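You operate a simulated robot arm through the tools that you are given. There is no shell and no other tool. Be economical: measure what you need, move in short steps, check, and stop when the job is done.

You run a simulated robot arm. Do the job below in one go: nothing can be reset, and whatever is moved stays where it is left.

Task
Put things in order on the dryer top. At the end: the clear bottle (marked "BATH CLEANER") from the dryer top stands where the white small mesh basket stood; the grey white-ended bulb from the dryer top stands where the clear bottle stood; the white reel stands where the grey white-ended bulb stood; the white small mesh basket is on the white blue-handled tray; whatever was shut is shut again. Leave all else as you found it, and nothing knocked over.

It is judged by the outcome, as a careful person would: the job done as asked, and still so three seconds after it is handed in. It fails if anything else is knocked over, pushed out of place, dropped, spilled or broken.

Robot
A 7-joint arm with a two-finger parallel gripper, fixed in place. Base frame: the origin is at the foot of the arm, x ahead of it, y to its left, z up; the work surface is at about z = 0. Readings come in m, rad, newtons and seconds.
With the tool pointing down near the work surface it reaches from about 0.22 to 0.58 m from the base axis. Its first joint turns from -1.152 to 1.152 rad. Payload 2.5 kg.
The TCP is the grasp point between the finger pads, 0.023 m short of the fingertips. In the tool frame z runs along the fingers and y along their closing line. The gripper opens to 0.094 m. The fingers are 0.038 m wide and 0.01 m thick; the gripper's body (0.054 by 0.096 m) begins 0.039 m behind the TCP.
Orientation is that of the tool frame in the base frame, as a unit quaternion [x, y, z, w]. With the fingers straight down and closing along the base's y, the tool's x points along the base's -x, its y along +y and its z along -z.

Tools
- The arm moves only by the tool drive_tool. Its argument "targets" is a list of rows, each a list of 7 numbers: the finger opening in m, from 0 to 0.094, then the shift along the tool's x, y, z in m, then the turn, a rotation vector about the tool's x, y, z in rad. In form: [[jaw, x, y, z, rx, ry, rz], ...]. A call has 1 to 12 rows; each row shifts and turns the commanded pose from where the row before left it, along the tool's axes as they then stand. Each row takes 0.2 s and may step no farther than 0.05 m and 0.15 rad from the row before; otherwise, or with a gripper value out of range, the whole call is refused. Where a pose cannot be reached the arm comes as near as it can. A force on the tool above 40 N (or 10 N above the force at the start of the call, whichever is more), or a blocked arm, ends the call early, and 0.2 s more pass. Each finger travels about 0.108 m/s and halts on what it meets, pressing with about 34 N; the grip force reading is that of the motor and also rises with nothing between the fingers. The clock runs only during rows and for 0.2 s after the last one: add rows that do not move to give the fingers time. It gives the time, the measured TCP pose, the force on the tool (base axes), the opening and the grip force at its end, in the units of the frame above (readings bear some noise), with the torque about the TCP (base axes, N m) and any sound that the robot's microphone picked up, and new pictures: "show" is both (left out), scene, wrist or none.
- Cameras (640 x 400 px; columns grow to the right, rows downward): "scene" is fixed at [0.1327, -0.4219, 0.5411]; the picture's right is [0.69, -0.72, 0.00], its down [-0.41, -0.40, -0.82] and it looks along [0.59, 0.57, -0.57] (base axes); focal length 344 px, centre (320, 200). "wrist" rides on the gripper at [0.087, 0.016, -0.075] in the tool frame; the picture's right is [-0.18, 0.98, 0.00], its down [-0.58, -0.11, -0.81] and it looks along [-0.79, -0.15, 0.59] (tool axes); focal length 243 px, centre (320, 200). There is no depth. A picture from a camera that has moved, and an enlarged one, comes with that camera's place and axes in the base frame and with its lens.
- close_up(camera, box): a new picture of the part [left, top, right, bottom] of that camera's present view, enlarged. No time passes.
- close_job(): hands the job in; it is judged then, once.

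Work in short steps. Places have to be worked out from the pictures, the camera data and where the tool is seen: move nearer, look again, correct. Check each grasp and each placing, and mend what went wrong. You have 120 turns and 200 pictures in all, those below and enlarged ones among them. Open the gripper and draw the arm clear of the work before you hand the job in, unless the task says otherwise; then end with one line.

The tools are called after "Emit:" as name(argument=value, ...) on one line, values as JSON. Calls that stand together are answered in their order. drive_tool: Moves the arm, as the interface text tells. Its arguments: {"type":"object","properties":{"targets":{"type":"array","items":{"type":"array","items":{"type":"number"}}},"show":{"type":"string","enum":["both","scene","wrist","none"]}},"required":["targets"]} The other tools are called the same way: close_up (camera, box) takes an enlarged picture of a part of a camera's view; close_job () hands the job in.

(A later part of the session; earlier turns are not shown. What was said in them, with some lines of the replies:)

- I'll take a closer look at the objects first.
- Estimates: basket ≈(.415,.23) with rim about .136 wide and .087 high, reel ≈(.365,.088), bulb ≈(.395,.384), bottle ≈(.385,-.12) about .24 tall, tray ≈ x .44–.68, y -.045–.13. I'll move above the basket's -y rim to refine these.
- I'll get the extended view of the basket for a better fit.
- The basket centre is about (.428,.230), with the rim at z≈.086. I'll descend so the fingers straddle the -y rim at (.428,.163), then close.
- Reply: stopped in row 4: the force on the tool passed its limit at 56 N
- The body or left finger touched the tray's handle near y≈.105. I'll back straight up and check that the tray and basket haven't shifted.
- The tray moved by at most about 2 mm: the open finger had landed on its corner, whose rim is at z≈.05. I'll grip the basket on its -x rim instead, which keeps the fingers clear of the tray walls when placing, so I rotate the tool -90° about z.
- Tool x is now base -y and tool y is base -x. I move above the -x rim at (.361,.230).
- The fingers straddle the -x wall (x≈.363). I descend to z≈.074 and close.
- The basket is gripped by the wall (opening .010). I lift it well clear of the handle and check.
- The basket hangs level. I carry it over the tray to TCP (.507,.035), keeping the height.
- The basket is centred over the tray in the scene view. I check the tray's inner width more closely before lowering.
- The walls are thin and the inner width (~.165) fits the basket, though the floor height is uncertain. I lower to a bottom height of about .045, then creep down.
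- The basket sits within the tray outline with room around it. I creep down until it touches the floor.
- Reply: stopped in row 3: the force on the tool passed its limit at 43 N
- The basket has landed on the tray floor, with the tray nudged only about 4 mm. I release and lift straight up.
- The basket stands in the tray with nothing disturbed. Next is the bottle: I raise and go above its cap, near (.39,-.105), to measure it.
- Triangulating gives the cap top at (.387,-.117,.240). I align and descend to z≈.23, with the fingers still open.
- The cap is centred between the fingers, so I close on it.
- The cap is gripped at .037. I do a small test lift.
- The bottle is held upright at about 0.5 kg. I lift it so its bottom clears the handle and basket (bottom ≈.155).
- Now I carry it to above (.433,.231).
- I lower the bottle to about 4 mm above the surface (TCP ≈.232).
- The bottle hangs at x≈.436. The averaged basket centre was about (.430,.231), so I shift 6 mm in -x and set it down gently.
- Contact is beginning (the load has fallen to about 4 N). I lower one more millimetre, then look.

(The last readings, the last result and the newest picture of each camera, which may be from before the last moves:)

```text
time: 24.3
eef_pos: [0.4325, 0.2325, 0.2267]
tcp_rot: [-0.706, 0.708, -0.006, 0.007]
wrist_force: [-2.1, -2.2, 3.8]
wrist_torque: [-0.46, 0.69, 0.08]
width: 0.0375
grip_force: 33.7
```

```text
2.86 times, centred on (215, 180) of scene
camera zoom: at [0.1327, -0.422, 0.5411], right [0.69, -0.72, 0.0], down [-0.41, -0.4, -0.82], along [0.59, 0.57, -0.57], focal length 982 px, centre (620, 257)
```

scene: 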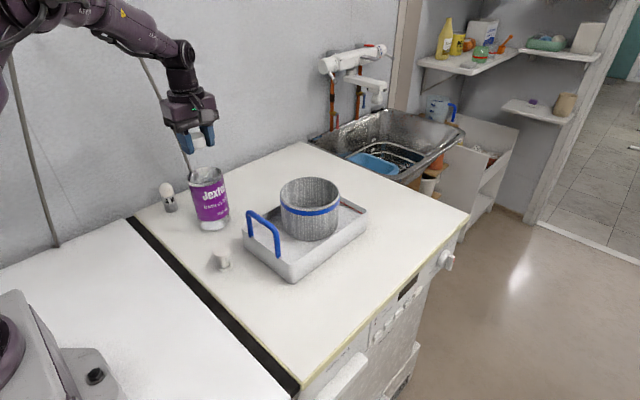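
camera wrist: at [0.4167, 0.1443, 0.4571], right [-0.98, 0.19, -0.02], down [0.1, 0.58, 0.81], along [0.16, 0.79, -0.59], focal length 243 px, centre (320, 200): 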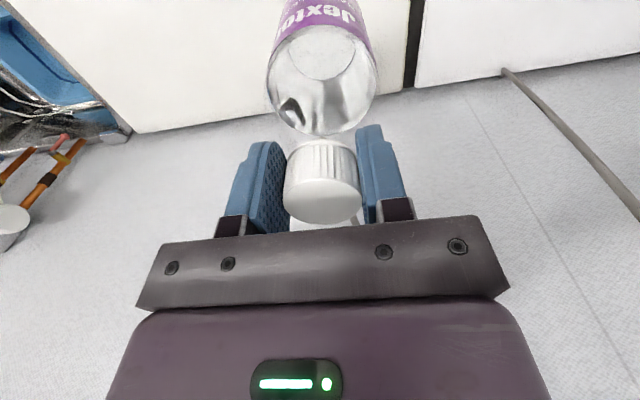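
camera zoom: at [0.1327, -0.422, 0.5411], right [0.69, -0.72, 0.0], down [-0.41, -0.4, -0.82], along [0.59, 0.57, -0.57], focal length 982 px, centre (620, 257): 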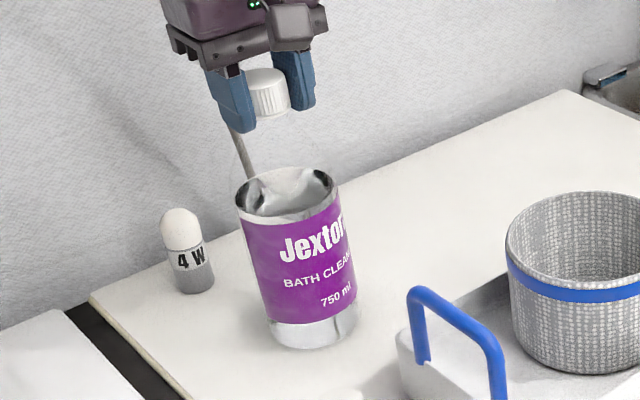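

It stands on the surface. I open the fingers and lift clear vertically.

Emit:
drive_tool(targets=[[0.045, 0, 0, 0, 0, 0, 0], [0.07, 0, 0, 0, 0, 0, 0], [0.07, 0, 0, 0, 0, 0, 0], [0.07, 0, 0, -0.03, 0, 0, 0], [0.07, 0, 0, -0.04, 0, 0, 0]])

Emit:
close_up(camera="scene", box=[140, 110, 290, 250])

```text
time: 25.5
eef_pos: [0.4317, 0.2308, 0.2983]
tcp_rot: [-0.707, 0.707, -0.006, 0.007]
wrist_force: [-0.6, 0.0, 0.2]
wrist_torque: [-0.02, 0.02, 0.03]
width: 0.0698
grip_force: 0.1
camera wrist: at [0.4146, 0.1446, 0.3723], right [-0.98, 0.19, -0.02], down [0.1, 0.58, 0.81], along [0.16, 0.79, -0.59], focal length 243 px, centre (320, 200)
```

scene: 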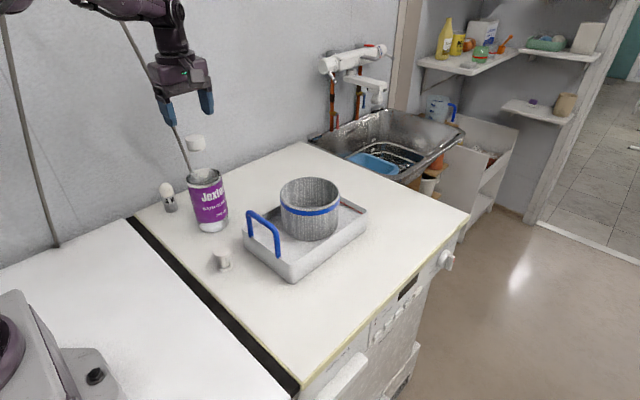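
wrist: 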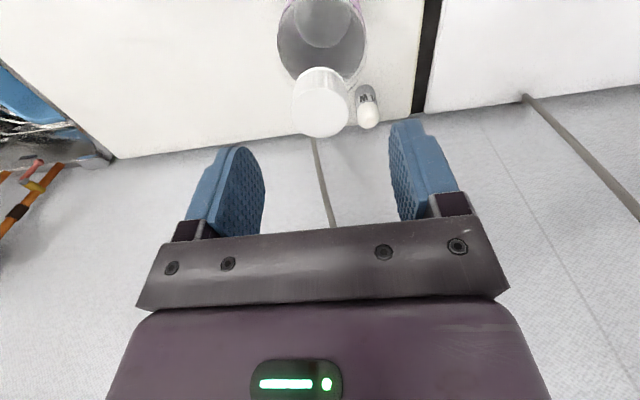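

```text
2.86 times, centred on (215, 180) of scene
camera zoom: at [0.1328, -0.4219, 0.5411], right [0.69, -0.72, 0.0], down [-0.41, -0.4, -0.82], along [0.59, 0.57, -0.57], focal length 982 px, centre (620, 257)
```

zoom: 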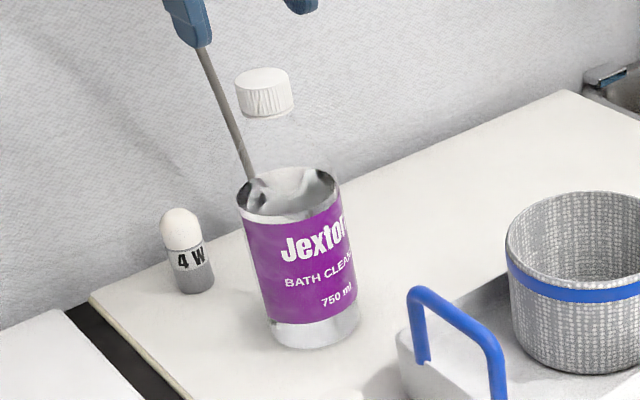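

The bottle is standing steady. Now the bulb: I zoom both views to triangulate it.

Emit:
close_up(camera="wrist", box=[330, 70, 410, 140])

Emit:
close_up(camera="scene", box=[145, 170, 195, 225])

```text
5.71 times, centred on (370, 105) of wrist
camera zoom: at [0.4146, 0.1446, 0.3723], right [-0.98, 0.19, -0.02], down [0.1, 0.58, 0.81], along [0.16, 0.79, -0.59], focal length 1386 px, centre (34, 743)
```

zoom: 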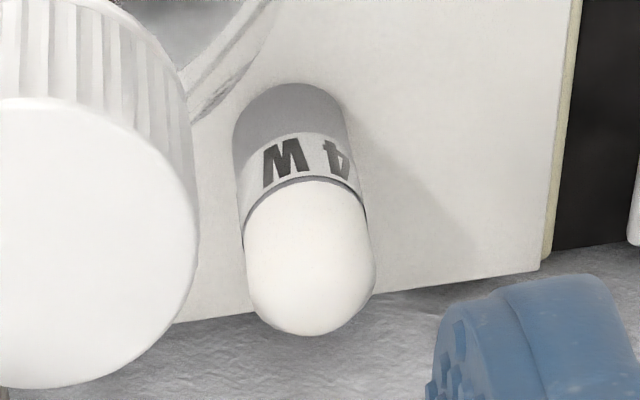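

```text
7.27 times, centred on (170, 198) of scene
camera zoom: at [0.1328, -0.4219, 0.5411], right [0.69, -0.72, 0.0], down [-0.41, -0.4, -0.82], along [0.59, 0.57, -0.57], focal length 2500 px, centre (1411, 218)
```

zoom: 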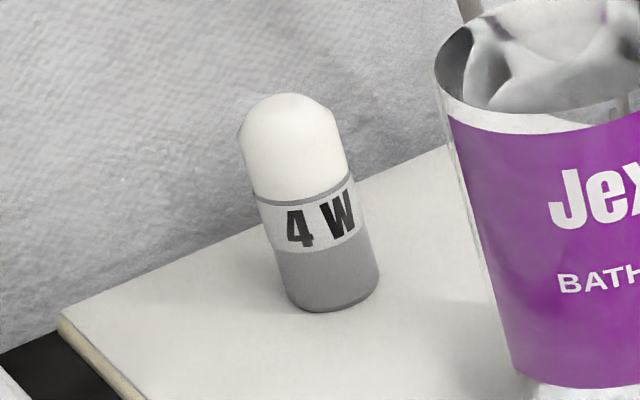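

Triangulated, the bulb is at (.390,.371), Ø≈.034, top ≈.075, and the wall is at y≈.42. I move over it and add a small +0.2 yaw so the camera housing keeps away from the bottle.

Emit:
drive_tool(targets=[[0.06, -0.035, 0.0104, 0, 0, 0, 0], [0.06, -0.035, 0.0104, 0, 0, 0, 0], [0.06, -0.035, 0.0104, 0, 0, 0, 0], [0.06, -0.035, 0.0104, 0, 0, 0, 0.0], [0.06, 0, 0, 0, 0, 0, 0.1], [0.06, 0, 0, 0.04, 0, 0, 0.1], [0.06, 0, 0, 0.045, 0, 0, 0], [0.06, 0, 0, 0.045, 0, 0, 0]])

Emit:
close_up(camera="scene", box=[120, 110, 270, 240])

```text
time: 27.3
eef_pos: [0.3915, 0.3715, 0.1615]
tcp_rot: [-0.632, 0.775, -0.004, 0.007]
wrist_force: [0.3, 1.3, 0.1]
wrist_torque: [-0.01, 0.03, -0.01]
width: 0.0599
grip_force: 0.0
camera wrist: at [0.3573, 0.2893, 0.2349], right [-0.93, 0.38, -0.01], down [0.21, 0.55, 0.81], along [0.31, 0.75, -0.59], focal length 243 px, centre (320, 200)
```

scene: 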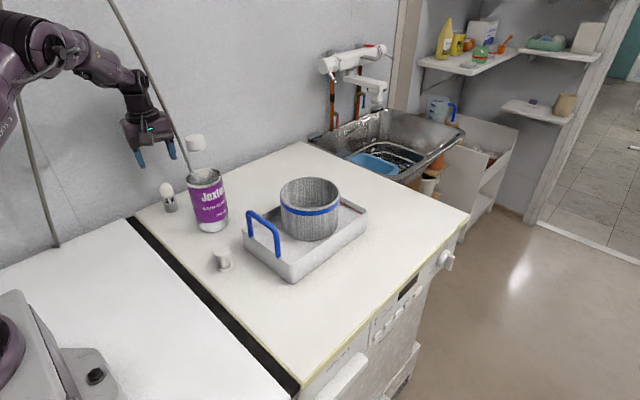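
wrist: 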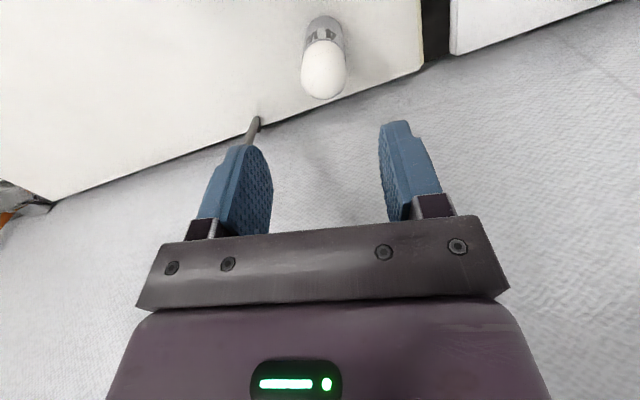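

```text
3.08 times, centred on (195, 175) of scene
camera zoom: at [0.1327, -0.4219, 0.5411], right [0.69, -0.72, 0.0], down [-0.41, -0.4, -0.82], along [0.59, 0.57, -0.57], focal length 1058 px, centre (705, 277)
```

zoom: 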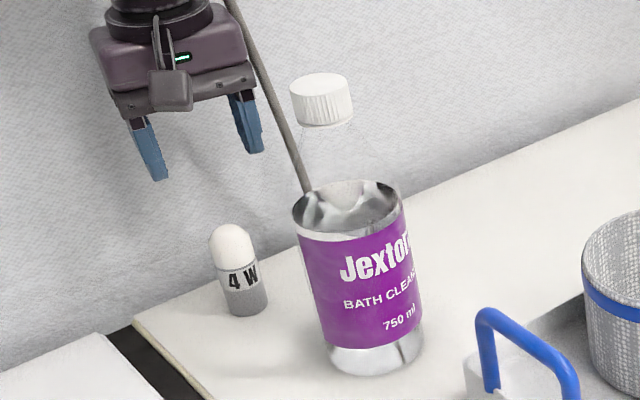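

Alignment is good, with a small correction to (.389,.368). I descend to z≈.046 with the fingers open.

Emit:
drive_tool(targets=[[0.06, 0.0034, 0.0014, 0.04, 0, 0, 0], [0.06, 0, 0, 0.04, 0, 0, 0], [0.06, 0, 0, 0.02, 0, 0, 0], [0.06, 0, 0, 0.014, 0, 0, 0]])

Emit:
close_up(camera="scene", box=[120, 130, 240, 240])

```text
time: 28.3
eef_pos: [0.3905, 0.3704, 0.0548]
tcp_rot: [-0.632, 0.775, -0.005, 0.007]
wrist_force: [0.2, 0.2, 0.5]
wrist_torque: [0.03, 0.01, -0.04]
width: 0.0603
grip_force: 0.1
camera wrist: at [0.3559, 0.288, 0.1267], right [-0.93, 0.38, -0.02], down [0.21, 0.55, 0.81], along [0.31, 0.75, -0.59], focal length 243 px, centre (320, 200)
```

scene: 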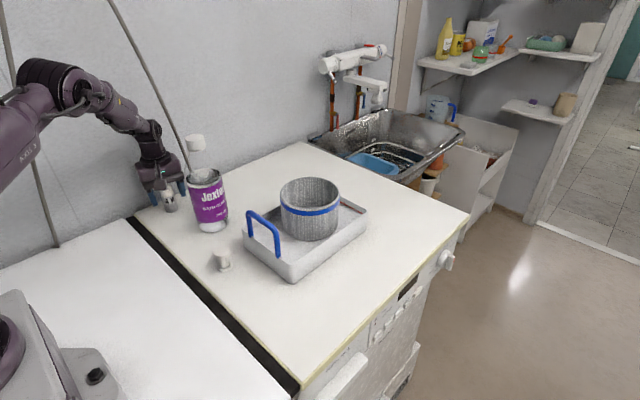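
wrist: 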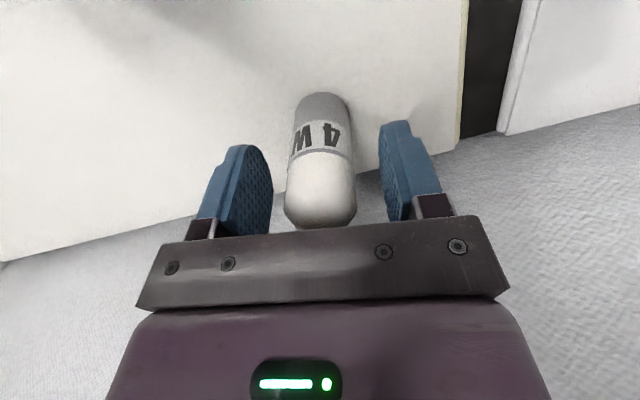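

```text
3.64 times, centred on (180, 185) of scene
camera zoom: at [0.1327, -0.4219, 0.5411], right [0.69, -0.72, 0.0], down [-0.41, -0.4, -0.82], along [0.59, 0.57, -0.57], focal length 1250 px, centre (829, 254)
```

zoom: 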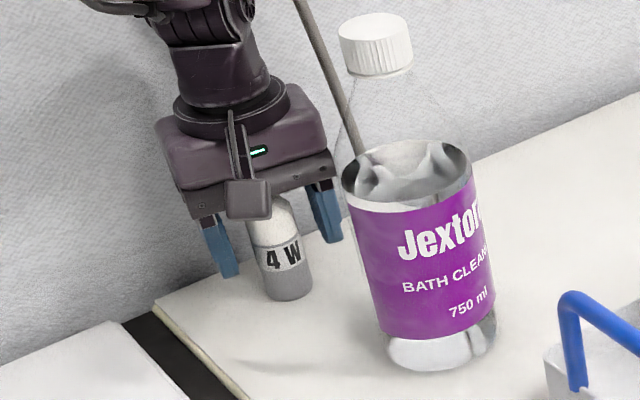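

The bulb is centred between the fingers. I lower 6 mm more and close.

Emit:
drive_tool(targets=[[0.06, 0, 0, 0.006, 0, 0, 0], [0.04, 0, 0, 0, 0, 0, 0], [0.02, 0, 0, 0, 0, 0, 0], [0.0, 0, 0, 0, 0, 0, 0], [0.0, 0, 0, 0, 0, 0, 0]])

Emit:
close_up(camera="scene", box=[120, 130, 240, 240])

```text
time: 29.5
eef_pos: [0.3903, 0.369, 0.0482]
tcp_rot: [-0.632, 0.775, -0.006, 0.006]
wrist_force: [-0.3, 0.3, -0.4]
wrist_torque: [0.0, -0.03, -0.01]
width: 0.0309
grip_force: 34.1
camera wrist: at [0.3559, 0.287, 0.1202], right [-0.93, 0.38, -0.01], down [0.21, 0.55, 0.81], along [0.31, 0.75, -0.59], focal length 243 px, centre (320, 200)
```

scene: 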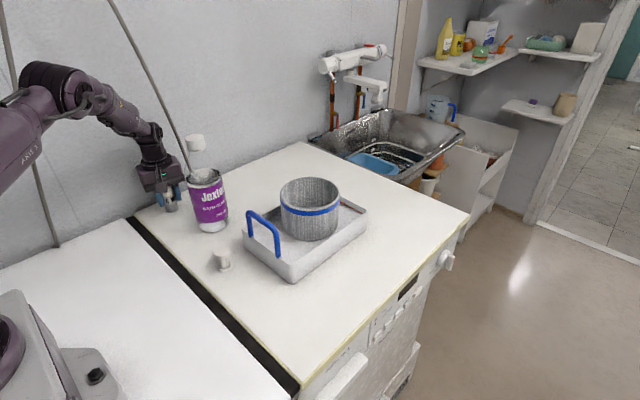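
wrist: 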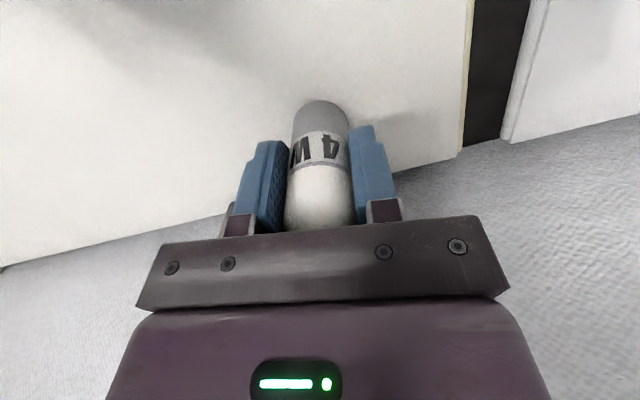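

```text
3.64 times, centred on (180, 185) of scene
camera zoom: at [0.1327, -0.4219, 0.5411], right [0.69, -0.72, 0.0], down [-0.41, -0.4, -0.82], along [0.59, 0.57, -0.57], focal length 1250 px, centre (829, 254)
```

zoom: 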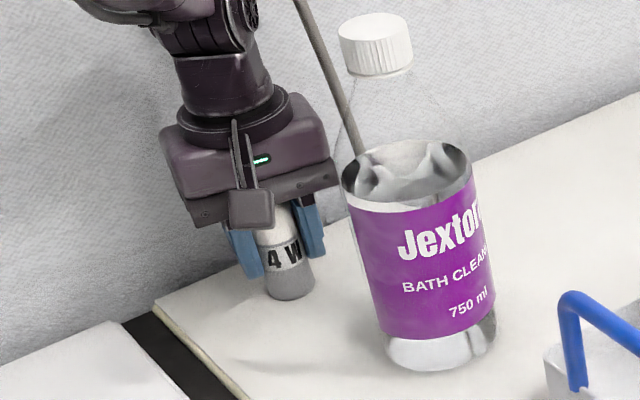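

The bulb is gripped (.031). I lift it straight up.

Emit:
drive_tool(targets=[[0.0, 0, 0, -0.015, 0, 0, 0], [0.0, 0, 0, -0.035, 0, 0, 0], [0.0, 0, 0, -0.05, 0, 0, 0], [0.0, 0, 0, -0.05, 0, 0, 0], [0.0, 0, 0, -0.05, 0, 0, 0], [0.0, 0, 0, -0.05, 0, 0, 0], [0.0, 0, 0, -0.04, 0, 0, 0]], show="scene")

```text
time: 31.1
eef_pos: [0.3835, 0.3671, 0.3339]
tcp_rot: [-0.632, 0.775, -0.004, 0.006]
wrist_force: [0.5, -0.1, -0.7]
wrist_torque: [0.0, -0.02, 0.02]
width: 0.0308
grip_force: 33.7
```

scene: 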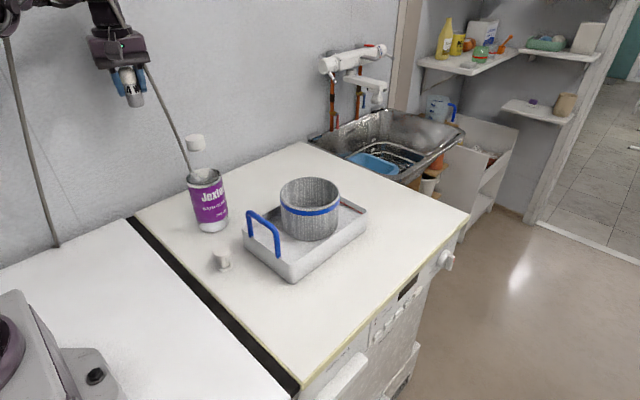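

The bulb is clear above everything. I undo the yaw and travel along -y to above the bottle's old spot (.386,-.118).

Emit:
drive_tool(targets=[[0.0, 0, 0, 0, 0, 0, -0.1], [0.0, 0, 0, 0, 0, 0, -0.1], [0.0, 0.0485, 0, 0, 0, 0, 0], [0.0, 0.0485, 0, 0, 0, 0, 0], [0.0, 0.0485, 0, 0, 0, 0, 0], [0.0, 0.0485, 0, 0, 0, 0, 0], [0.0, 0.0485, 0, 0, 0, 0, 0], [0.0, 0.0485, 0, 0, 0, 0, 0], [0.0, 0.0485, 0, 0, 0, 0, 0], [0.0, 0.0485, 0, 0, 0, 0, 0], [0.0, 0.0485, 0, 0, 0, 0, 0], [0.0, 0.0485, -0.002, 0, 0, 0, 0]], show="scene")

```text
time: 33.7
eef_pos: [0.3885, -0.1168, 0.3362]
tcp_rot: [-0.707, 0.707, -0.005, 0.006]
wrist_force: [0.5, 0.3, -1.1]
wrist_torque: [0.01, -0.03, 0.0]
width: 0.0308
grip_force: 33.6
```

scene: 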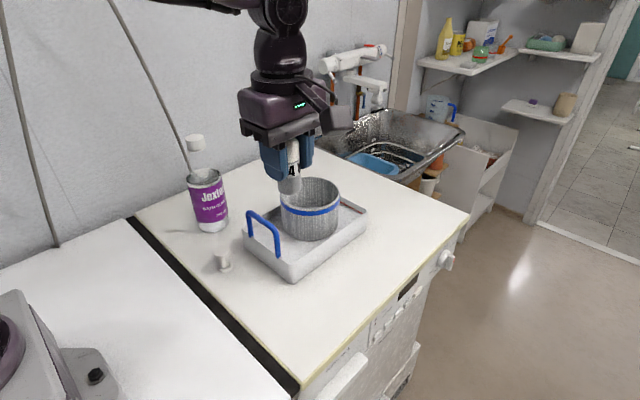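

I lower to about 6 mm above the surface (TCP ≈.054).

Emit:
drive_tool(targets=[[0.0, 0, 0, 0.045, 0, 0, 0], [0.0, 0, 0, 0.05, 0, 0, 0], [0.0, 0, 0, 0.05, 0, 0, 0], [0.0, 0, 0, 0.05, 0, 0, 0], [0.0, 0, 0, 0.045, 0, 0, 0], [0.0, 0, 0, 0.03, 0, 0, 0], [0.0, 0, 0, 0.012, 0, 0, 0], [0, 0, 0, 0, 0, 0, 0]])

Emit:
close_up(camera="scene", box=[220, 200, 380, 340])

```text
time: 35.5
eef_pos: [0.3947, -0.1188, 0.0515]
tcp_rot: [-0.707, 0.707, -0.005, 0.006]
wrist_force: [-3.1, 0.5, 9.1]
wrist_torque: [0.08, 0.31, 0.0]
width: 0.0304
grip_force: 33.8
camera wrist: at [0.3763, -0.2065, 0.1247], right [-0.98, 0.19, -0.02], down [0.1, 0.58, 0.81], along [0.16, 0.79, -0.59], focal length 243 px, centre (320, 200)
```

scene: 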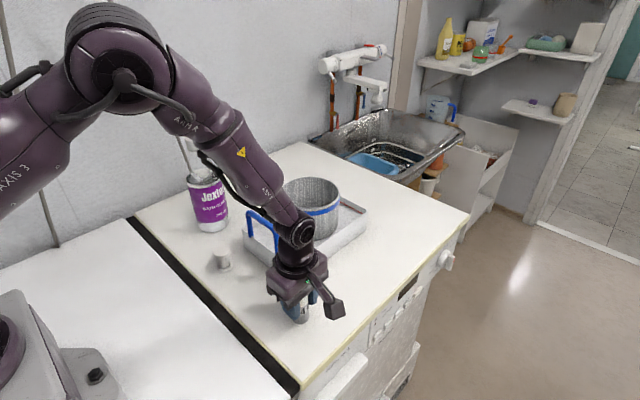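
wrist: 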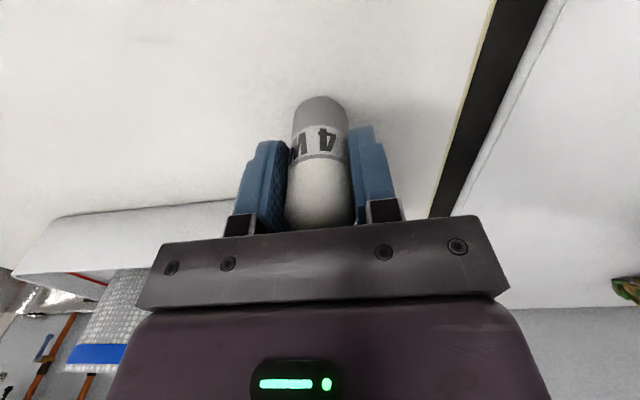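

```text
2.86 times, centred on (300, 270) of scene
camera zoom: at [0.1327, -0.4219, 0.5412], right [0.69, -0.72, 0.0], down [-0.41, -0.4, -0.82], along [0.59, 0.57, -0.57], focal length 982 px, centre (377, 0)
```

zoom: 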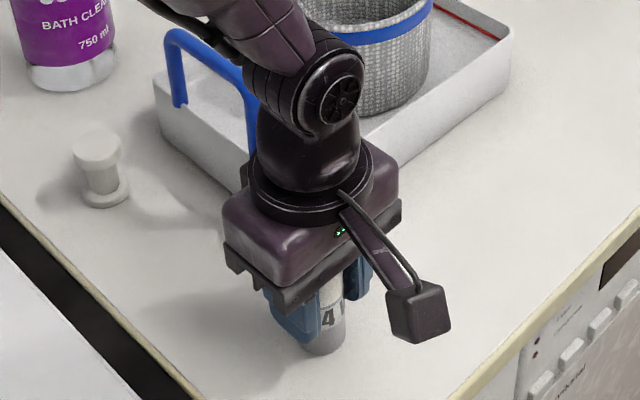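

It touched slightly early, at x=.395. I lift 5 mm, shift 8 mm in -x and set it down again.

Emit:
drive_tool(targets=[[0.0, 0, 0, -0.005, 0, 0, 0], [0.0, 0, 0.008, 0, 0, 0, 0], [0, 0, 0, 0, 0, 0, 0]], show="none")

```text
time: 36.3
eef_pos: [0.3846, -0.1176, 0.0564]
tcp_rot: [-0.706, 0.708, -0.005, 0.006]
wrist_force: [1.0, 1.1, -1.2]
wrist_torque: [-0.01, 0.03, -0.01]
width: 0.0307
grip_force: 33.7
```

Emit:
drive_tool(targets=[[0.0, 0, 0, 0.002, 0, 0, 0], [0.0, 0, 0, 0.002, 0, 0, 0], [0, 0, 0, 0, 0, 0, 0]], show="none")

Emit:
close_up(camera="scene", box=[260, 260, 340, 340])

```text
time: 37.1
eef_pos: [0.3836, -0.1184, 0.0526]
tcp_rot: [-0.707, 0.708, -0.006, 0.006]
wrist_force: [0.5, -1.0, -0.4]
wrist_torque: [-0.01, 0.0, -0.03]
width: 0.0309
grip_force: 34.4
```

```text
5.00 times, centred on (300, 300) of scene
camera zoom: at [0.1328, -0.4219, 0.5411], right [0.69, -0.72, 0.0], down [-0.41, -0.4, -0.82], along [0.59, 0.57, -0.57], focal length 1719 px, centre (420, -300)
```

zoom: 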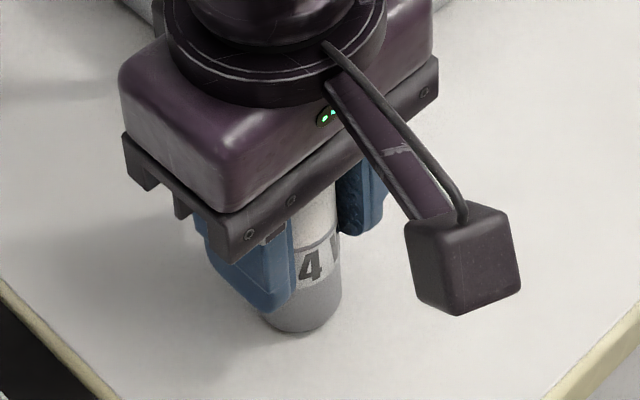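

The bulb is just above the surface, so I creep down a little further until a light contact force shows.

Emit:
drive_tool(targets=[[0.0, 0, -0.002, 0.0015, 0, 0, 0], [0, 0, 0, 0, 0, 0, 0]], show="none")

```text
time: 37.7
eef_pos: [0.385, -0.1173, 0.0523]
tcp_rot: [-0.706, 0.708, -0.004, 0.007]
wrist_force: [0.7, -0.8, -0.7]
wrist_torque: [-0.02, -0.01, -0.03]
width: 0.0307
grip_force: 33.9
```

Emit:
drive_tool(targets=[[0.0, 0, 0, 0.002, 0, 0, 0], [0, 0, 0, 0, 0, 0, 0]], show="none")

```text
time: 38.3
eef_pos: [0.3856, -0.1169, 0.051]
tcp_rot: [-0.707, 0.707, -0.006, 0.006]
wrist_force: [-4.8, 2.7, 17.6]
wrist_torque: [0.21, 0.48, -0.07]
width: 0.0305
grip_force: 33.8
```

It is in firm contact. I ease off 1 mm, open and rise.

Emit:
drive_tool(targets=[[0.0, 0, 0, -0.001, 0, 0, 0], [0.04, 0, 0, 0, 0, 0, 0], [0.065, 0, 0, 0, 0, 0, 0], [0.065, 0, 0, 0, 0, 0, 0], [0.065, 0, 0, -0.03, 0, 0, 0], [0.065, 0, 0, -0.045, 0, 0, 0], [0.065, 0, 0, -0.045, 0, 0, 0]])

Emit:
close_up(camera="scene", box=[140, 160, 380, 340])

```text
time: 39.9
eef_pos: [0.386, -0.1148, 0.1708]
tcp_rot: [-0.706, 0.708, -0.005, 0.006]
wrist_force: [-0.4, -0.5, 0.3]
wrist_torque: [0.04, 0.01, -0.01]
width: 0.065
grip_force: 0.0
camera wrist: at [0.3689, -0.2018, 0.2447], right [-0.98, 0.19, -0.02], down [0.1, 0.58, 0.81], along [0.16, 0.79, -0.59], focal length 243 px, centre (320, 200)
```

scene: 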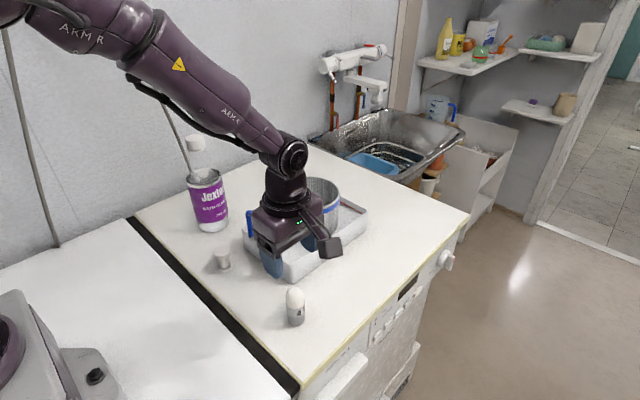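
wrist: 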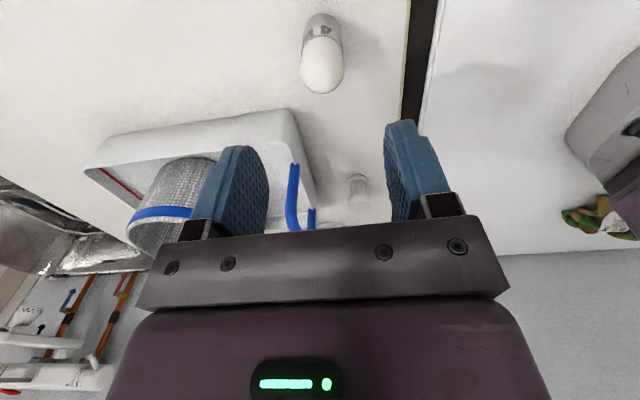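

```text
2.22 times, centred on (260, 250) of scene
camera zoom: at [0.1328, -0.4219, 0.5411], right [0.69, -0.72, 0.0], down [-0.41, -0.4, -0.82], along [0.59, 0.57, -0.57], focal length 764 px, centre (453, 89)
```

zoom: 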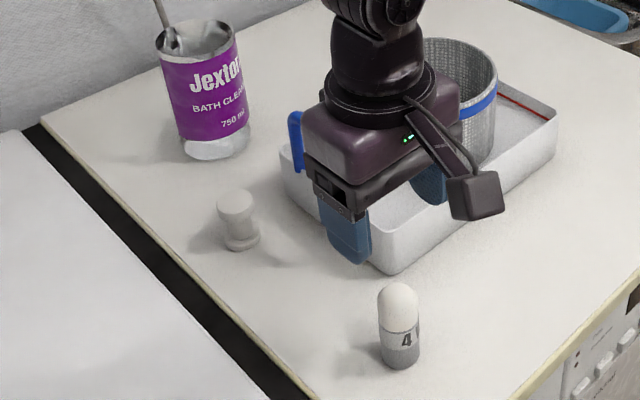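

The bulb stands in the bottle's old spot. Next I move above the reel at (.365,.088).

Emit:
drive_tool(targets=[[0.065, 0, 0.021, -0.02, 0, 0, 0], [0.065, -0.0406, 0, 0, 0, 0, 0], [0.065, -0.0406, 0, 0, 0, 0, 0], [0.065, -0.0406, 0, 0, 0, 0, 0], [0.065, -0.0406, 0, 0, 0, 0, 0], [0.065, -0.0406, 0, 0.03, 0, 0, 0]])

Emit:
close_up(camera="scene", box=[190, 230, 260, 285])

Emit:
close_up(camera="wrist", box=[270, 0, 390, 120])

```text
refused: row 6 steps farther than a row can; nothing moved
```

```text
7.27 times, centred on (225, 258) of scene
camera zoom: at [0.1328, -0.4219, 0.5411], right [0.69, -0.72, 0.0], down [-0.41, -0.4, -0.82], along [0.59, 0.57, -0.57], focal length 2500 px, centre (1011, -218)
```

zoom: 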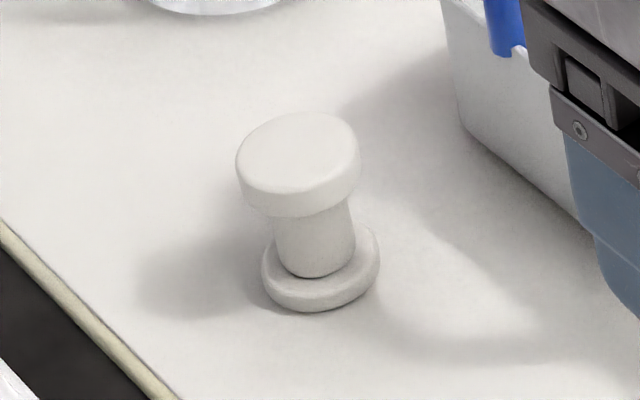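

```text
3.33 times, centred on (330, 60) of wrist
camera zoom: at [0.3689, -0.2018, 0.2447], right [-0.98, 0.19, -0.02], down [0.1, 0.58, 0.81], along [0.16, 0.79, -0.59], focal length 809 px, centre (287, 667)
```

zoom: 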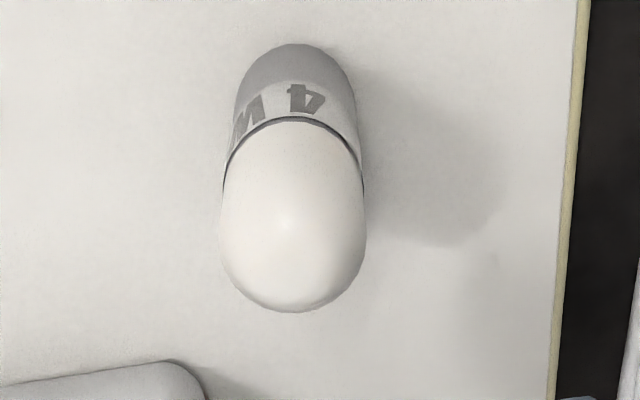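

That call was refused because a row stepped too far; I resend it with shorter steps. The refined reel position is (.367,.086), height .054, flanges Ø .034.

Emit:
drive_tool(targets=[[0.065, 0, 0.02, -0.02, 0, 0, 0], [0.065, -0.04, 0, 0, 0, 0, 0], [0.065, -0.04, 0, 0, 0, 0, 0], [0.065, -0.04, 0, 0, 0, 0, 0], [0.065, -0.04, 0, 0, 0, 0, 0], [0.065, -0.041, 0, 0, 0, 0, 0], [0.065, 0, 0, 0.04, 0, 0, 0]])

Emit:
close_up(camera="wrist", box=[270, 0, 390, 120])

```text
time: 41.5
eef_pos: [0.3651, 0.085, 0.1517]
tcp_rot: [-0.707, 0.708, -0.005, 0.006]
wrist_force: [0.0, -0.1, 0.0]
wrist_torque: [-0.01, -0.01, -0.04]
width: 0.0649
grip_force: 0.0
camera wrist: at [0.348, -0.0016, 0.2246], right [-0.98, 0.19, -0.02], down [0.1, 0.58, 0.81], along [0.16, 0.79, -0.59], focal length 243 px, centre (320, 200)
```

scene: 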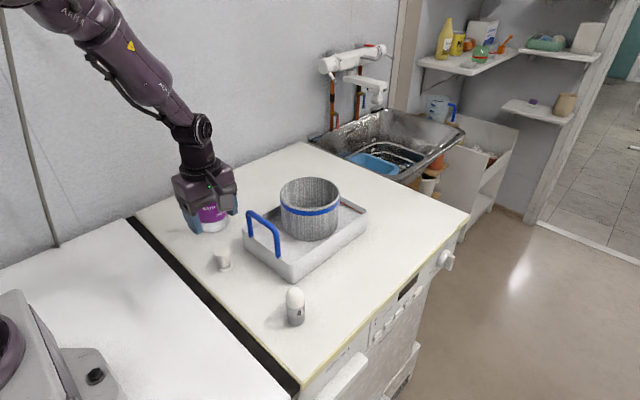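
wrist: 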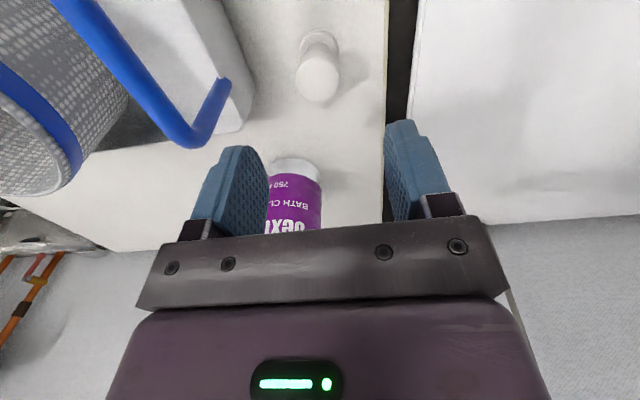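

```text
3.33 times, centred on (330, 60) of wrist
camera zoom: at [0.348, -0.0016, 0.2246], right [-0.98, 0.19, -0.02], down [0.1, 0.58, 0.81], along [0.16, 0.79, -0.59], focal length 809 px, centre (287, 667)
```

zoom: 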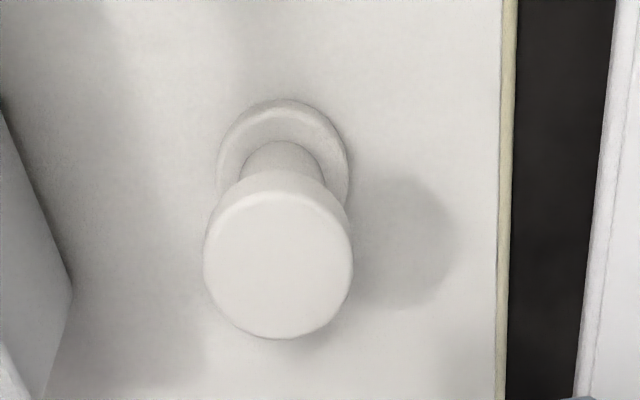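

The reel is at (.368,.085). I descend to z≈.032 with the fingers open.

Emit:
drive_tool(targets=[[0.065, 0, -0.002, 0.045, 0, 0, 0], [0.065, 0, 0, 0.04, 0, 0, 0], [0.065, 0, 0, 0.02, 0, 0, 0], [0.065, 0, 0, 0.01, 0, 0, 0], [0.065, 0, 0, 0, 0, 0, 0]])

Emit:
close_up(camera="scene", box=[170, 190, 290, 290])

```text
time: 42.7
eef_pos: [0.3694, 0.0844, 0.0374]
tcp_rot: [-0.706, 0.708, -0.005, 0.007]
wrist_force: [-0.6, -0.2, 0.5]
wrist_torque: [-0.04, 0.01, 0.0]
width: 0.0653
grip_force: 0.0
camera wrist: at [0.3516, -0.0019, 0.1098], right [-0.98, 0.19, -0.02], down [0.1, 0.58, 0.81], along [0.16, 0.79, -0.59], focal length 243 px, centre (320, 200)
```

scene: 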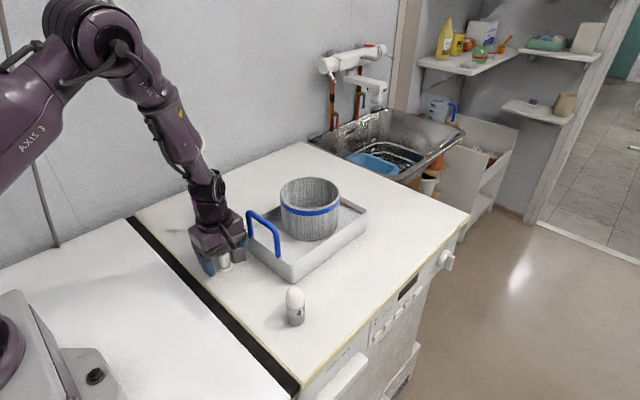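
wrist: 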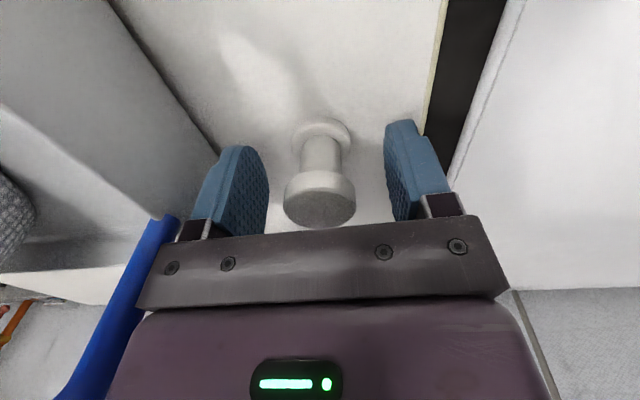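

```text
4.00 times, centred on (230, 240) of scene
camera zoom: at [0.1328, -0.4219, 0.5411], right [0.69, -0.72, 0.0], down [-0.41, -0.4, -0.82], along [0.59, 0.57, -0.57], focal length 1375 px, centre (680, 40)
```

zoom: 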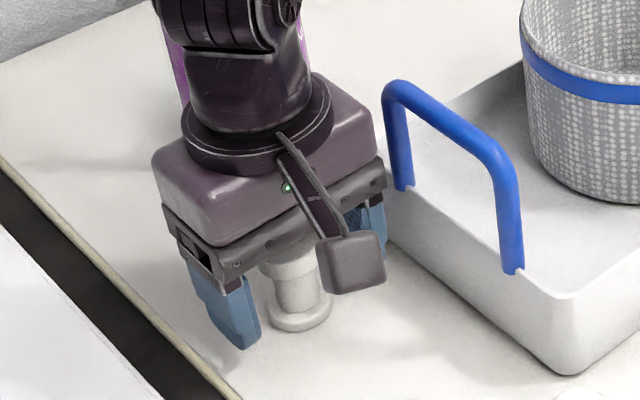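

It is centred. I lower 6 mm more and close on the flanges.

Emit:
drive_tool(targets=[[0.065, 0, 0, 0.006, 0, 0, 0], [0.045, 0, 0, 0, 0, 0, 0], [0.02, 0, 0, 0, 0, 0, 0], [0.0, 0, 0, 0, 0, 0, 0], [0.0, 0, 0, 0, 0, 0, 0]], show="wrist")

Emit:
close_up(camera="scene", box=[170, 190, 290, 290])

```text
time: 43.9
eef_pos: [0.3679, 0.0848, 0.0317]
tcp_rot: [-0.707, 0.708, -0.006, 0.007]
wrist_force: [-1.1, -0.5, 3.8]
wrist_torque: [0.02, 0.1, -0.01]
width: 0.0328
grip_force: 34.2
camera wrist: at [0.3508, -0.002, 0.1039], right [-0.98, 0.19, -0.02], down [0.1, 0.58, 0.81], along [0.16, 0.79, -0.59], focal length 243 px, centre (320, 200)
```

wrist: 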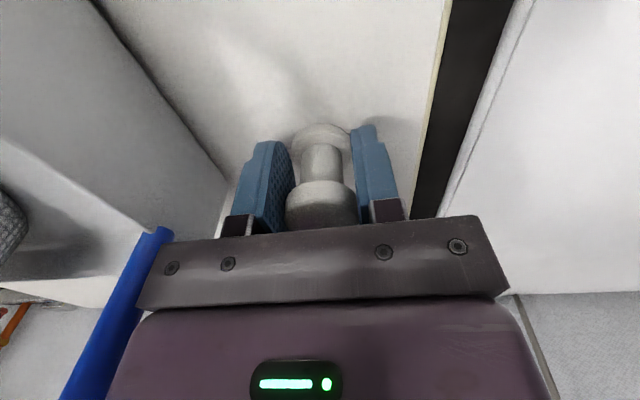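

```text
4.00 times, centred on (230, 240) of scene
camera zoom: at [0.1327, -0.4219, 0.5411], right [0.69, -0.72, 0.0], down [-0.41, -0.4, -0.82], along [0.59, 0.57, -0.57], focal length 1375 px, centre (680, 40)
```

zoom: 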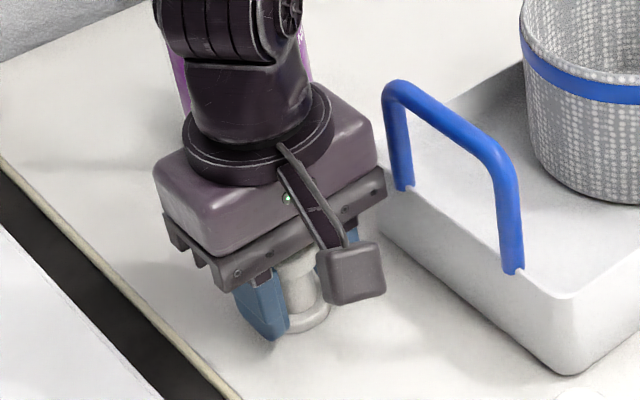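

Gripped (.033). I lift it straight up to z≈.31.

Emit:
drive_tool(targets=[[0.0, 0, 0, -0.015, 0, 0, 0], [0.0, 0, 0, -0.04, 0, 0, 0], [0.0, 0, 0, -0.05, 0, 0, 0], [0.0, 0, 0, -0.05, 0, 0, 0], [0.0, 0, 0, -0.05, 0, 0, 0], [0.0, 0, 0, -0.05, 0, 0, 0], [0.0, 0, 0, -0.03, 0, 0, 0]])

```text
time: 45.5
eef_pos: [0.3644, 0.0832, 0.317]
tcp_rot: [-0.707, 0.708, -0.005, 0.006]
wrist_force: [0.2, -0.2, -0.7]
wrist_torque: [0.0, -0.03, 0.02]
width: 0.0325
grip_force: 34.0
camera wrist: at [0.3472, -0.0034, 0.3893], right [-0.98, 0.19, -0.01], down [0.1, 0.58, 0.81], along [0.16, 0.79, -0.59], focal length 243 px, centre (320, 200)
```

scene: 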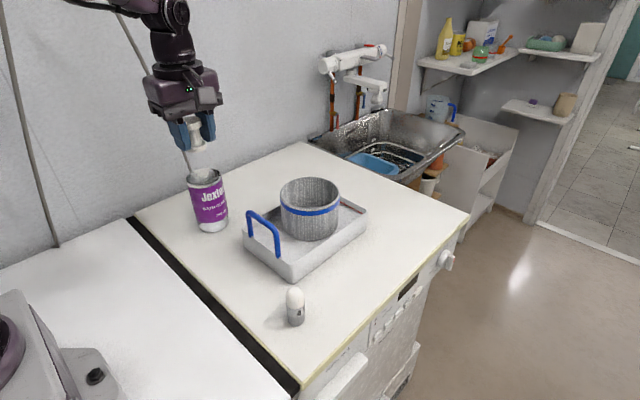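
wrist: 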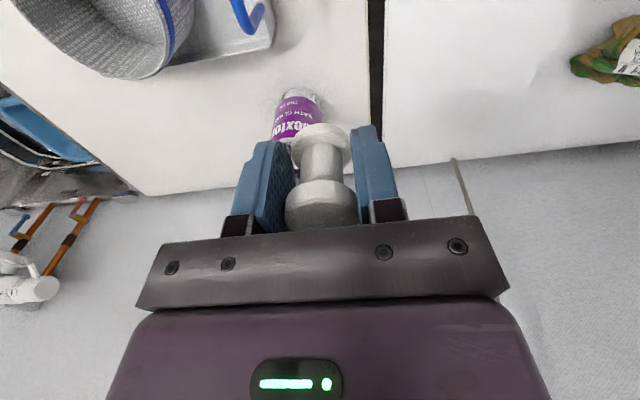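

I carry the reel along +y past the bottle at this height to above (.390,.369), then add the +0.2 yaw.

Emit:
drive_tool(targets=[[0.0, -0.0409, 0, 0, 0, 0, 0], [0.0, -0.0409, 0, 0, 0, 0, 0], [0.0, -0.0409, 0, 0, 0, 0, 0], [0.0, -0.0409, 0, 0, 0, 0, 0], [0.0, -0.0409, 0, 0, 0, 0, 0], [0.0, -0.0409, -0.013, 0, 0, 0, 0], [0.0, -0.0409, -0.013, 0, 0, 0, 0], [0.0, 0, 0, 0, 0, 0, 0.1], [0.0, 0, 0, 0, 0, 0, 0.1], [0, 0, 0, 0, 0, 0, 0]], show="scene")

```text
time: 47.7
eef_pos: [0.3903, 0.3686, 0.3154]
tcp_rot: [-0.632, 0.775, -0.005, 0.007]
wrist_force: [0.5, -1.0, -0.9]
wrist_torque: [-0.01, 0.0, 0.02]
width: 0.0324
grip_force: 33.8
```

scene: 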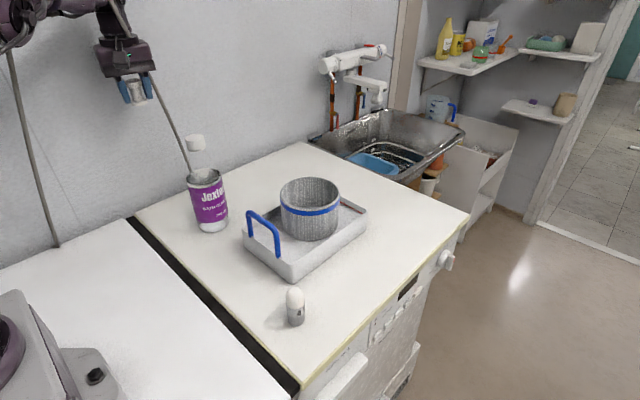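

I lower to about 8 mm above the surface.

Emit:
drive_tool(targets=[[0.0, 0, 0, 0.045, 0, 0, 0], [0.0, 0, 0, 0.05, 0, 0, 0], [0.0, 0, 0, 0.05, 0, 0, 0], [0.0, 0, 0, 0.05, 0, 0, 0], [0.0, 0, 0, 0.045, 0, 0, 0], [0.0, 0, 0, 0.03, 0, 0, 0], [0, 0, 0, 0, 0, 0, 0]])

Emit:
close_up(camera="scene", box=[120, 130, 240, 240])

```text
time: 49.3
eef_pos: [0.3927, 0.3715, 0.046]
tcp_rot: [-0.631, 0.775, -0.005, 0.006]
wrist_force: [1.5, -1.0, 0.2]
wrist_torque: [0.01, -0.01, 0.01]
width: 0.0325
grip_force: 34.2
camera wrist: at [0.3594, 0.2896, 0.1186], right [-0.93, 0.38, -0.01], down [0.21, 0.55, 0.81], along [0.31, 0.75, -0.59], focal length 243 px, centre (320, 200)
```

scene: 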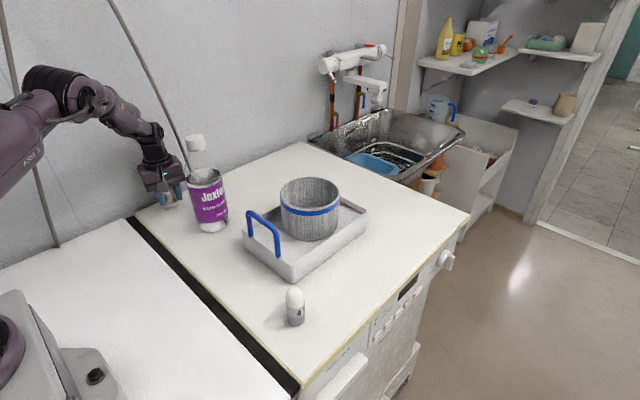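
wrist: 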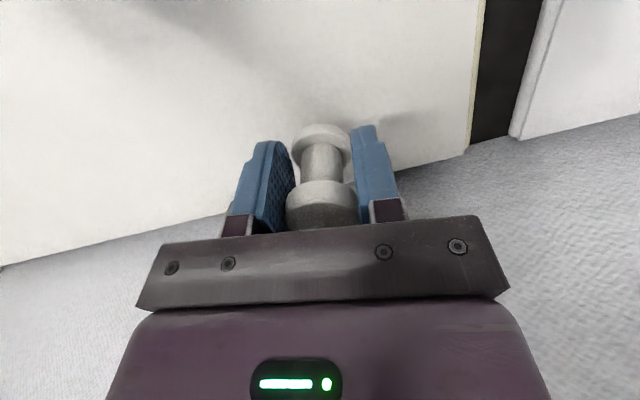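

```text
3.64 times, centred on (180, 185) of scene
camera zoom: at [0.1327, -0.4219, 0.5411], right [0.69, -0.72, 0.0], down [-0.41, -0.4, -0.82], along [0.59, 0.57, -0.57], focal length 1250 px, centre (829, 254)
```

zoom: 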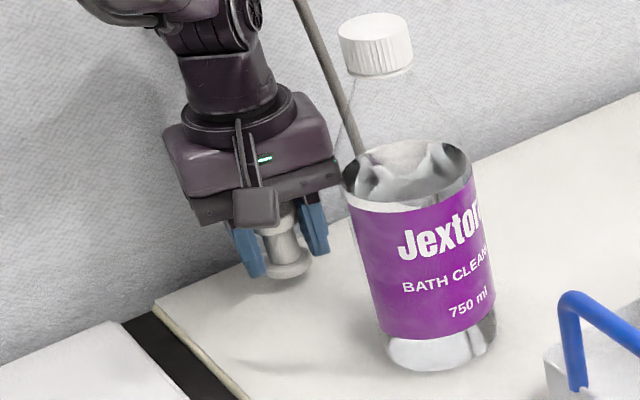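

About 14 mm remain. I go down 11 mm in small rows, watching the force.

Emit:
drive_tool(targets=[[0.0, 0.001, 0.002, 0.005, 0, 0, 0], [0.0, 0, 0, 0.004, 0, 0, 0], [0.0, 0, 0, 0.002, 0, 0, 0], [0, 0, 0, 0, 0, 0, 0]], show="none")

```text
time: 50.3
eef_pos: [0.3918, 0.3695, 0.0342]
tcp_rot: [-0.632, 0.775, -0.005, 0.006]
wrist_force: [0.5, 0.8, -0.9]
wrist_torque: [0.01, 0.03, -0.01]
width: 0.0324
grip_force: 34.6
```

Emit:
drive_tool(targets=[[0.0, 0, 0.001, 0.002, 0, 0, 0], [0, 0, 0, 0, 0, 0, 0]], show="none")

```text
time: 50.9
eef_pos: [0.3914, 0.3699, 0.0317]
tcp_rot: [-0.632, 0.775, -0.005, 0.007]
wrist_force: [0.1, -0.4, -0.5]
wrist_torque: [-0.02, 0.0, 0.0]
width: 0.0326
grip_force: 33.7
```

Still no contact force, so I go down another millimetre or so.

Emit:
drive_tool(targets=[[0.0, 0, 0, 0.0015, 0, 0, 0], [0, 0, 0, 0, 0, 0, 0]], show="none")

Emit:
close_up(camera="scene", box=[145, 170, 205, 225])

```text
time: 51.5
eef_pos: [0.3914, 0.3704, 0.0319]
tcp_rot: [-0.632, 0.775, -0.005, 0.006]
wrist_force: [0.6, -1.0, -0.3]
wrist_torque: [-0.01, 0.02, 0.01]
width: 0.0326
grip_force: 33.8
```

```text
7.27 times, centred on (175, 198) of scene
camera zoom: at [0.1327, -0.4219, 0.5411], right [0.69, -0.72, 0.0], down [-0.41, -0.4, -0.82], along [0.59, 0.57, -0.57], focal length 2500 px, centre (1374, 218)
```

zoom: 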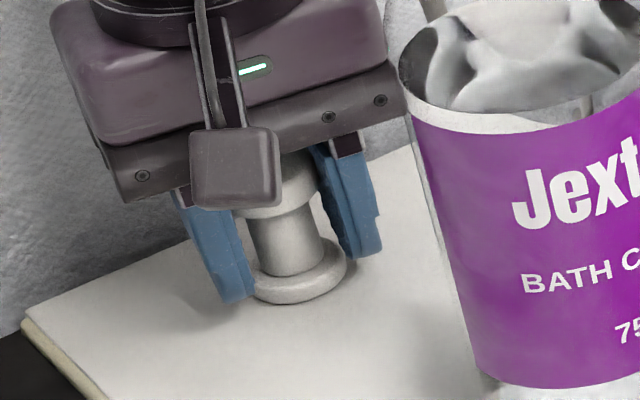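

Emit:
drive_tool(targets=[[0.0, 0, 0, 0.0015, 0, 0, 0], [0, 0, 0, 0, 0, 0, 0]], show="none")

```text
time: 52.1
eef_pos: [0.3921, 0.3718, 0.032]
tcp_rot: [-0.632, 0.775, -0.005, 0.007]
wrist_force: [-1.0, -2.4, 9.3]
wrist_torque: [-0.01, 0.18, 0.07]
width: 0.0322
grip_force: 34.8
```

It is in contact (9 N). I ease off 0.5 mm, release and rise vertically.

Emit:
drive_tool(targets=[[0.0, 0, 0, -0.0005, 0, 0, 0], [0.045, 0, 0, 0, 0, 0, 0], [0.06, 0, 0, 0, 0, 0, 0], [0.06, 0, 0, 0, 0, 0, 0], [0.06, 0, 0, -0.03, 0, 0, 0], [0.06, 0, 0, -0.045, 0, 0, 0], [0.06, 0, 0, -0.05, 0, 0, 0], [0.06, 0, 0, -0.05, 0, 0, 0], [0.06, 0, 0, -0.05, 0, 0, 0], [0.06, 0, 0, -0.05, 0, 0, 0]])

Emit:
close_up(camera="scene", box=[140, 160, 380, 340])

```text
time: 54.3
eef_pos: [0.3889, 0.3724, 0.3051]
tcp_rot: [-0.633, 0.774, -0.005, 0.006]
wrist_force: [-0.2, -0.3, 0.4]
wrist_torque: [0.02, -0.01, -0.01]
width: 0.06
grip_force: 0.1
camera wrist: at [0.3544, 0.2901, 0.3791], right [-0.93, 0.38, -0.01], down [0.21, 0.55, 0.81], along [0.31, 0.75, -0.59], focal length 243 px, centre (320, 200)
```

scene: 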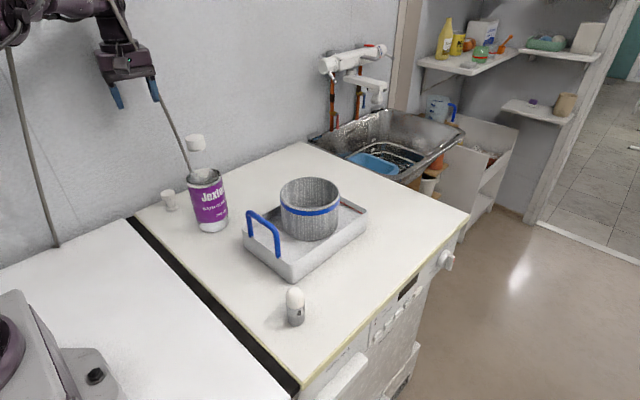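
wrist: 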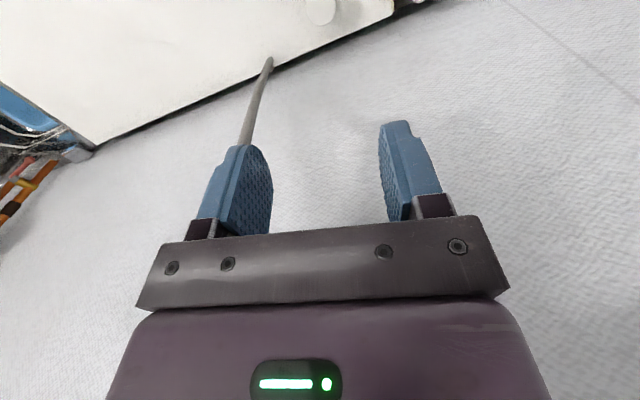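

```text
2.22 times, centred on (260, 250) of scene
camera zoom: at [0.1327, -0.4219, 0.5411], right [0.69, -0.72, 0.0], down [-0.41, -0.4, -0.82], along [0.59, 0.57, -0.57], focal length 764 px, centre (453, 89)
```

zoom: 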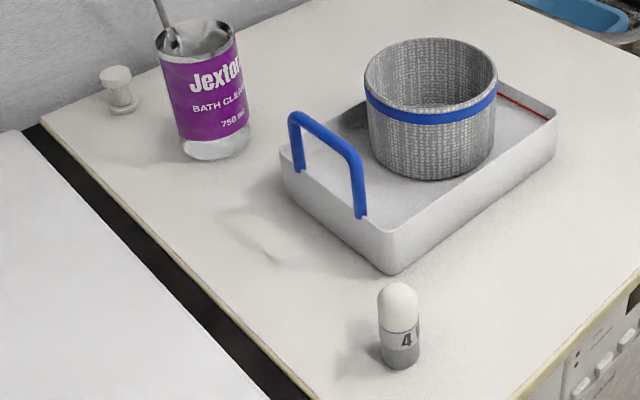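

Everything is upright and in place. I draw the arm back toward its starting pose, well above the objects.

Emit:
drive_tool(targets=[[0.06, 0, 0, -0.04, 0, 0, 0], [0.06, 0.045, 0, 0, 0, 0, 0], [0.06, 0.045, 0, 0, 0, 0, 0], [0.06, 0.045, 0, 0, 0, 0, 0], [0.08, 0.045, 0, 0, 0, 0, 0], [0.09, 0.045, 0, 0, 0, 0, 0], [0.09, 0.045, 0, 0, 0, 0, 0], [0.09, 0, 0, 0, 0, 0, 0]], show="scene")

```text
time: 56.1
eef_pos: [0.33, 0.1042, 0.346]
tcp_rot: [-0.632, 0.775, -0.005, 0.006]
wrist_force: [-0.8, 0.3, -0.1]
wrist_torque: [0.03, -0.01, 0.01]
width: 0.0899
grip_force: 0.1
```

scene: 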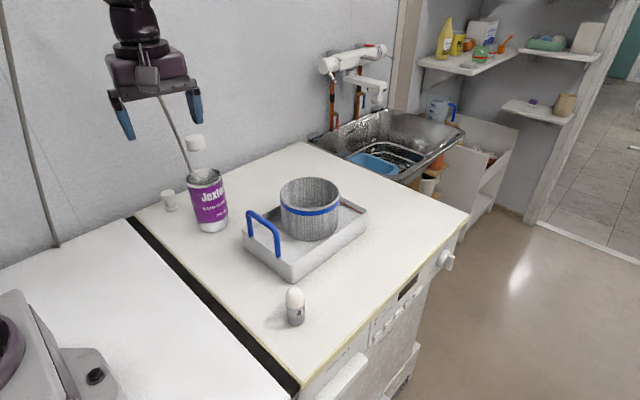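

The arm is clear, the gripper is open and all objects are standing, so I hand in.

Emit:
close_job()

```text
The job is handed in.
```

The job is handed in: the bottle, bulb and reel stand in their new places, the basket is on the tray, nothing was knocked over, and nothing needed opening or shutting; I bumped the tray about 5 mm along the way and left it there.
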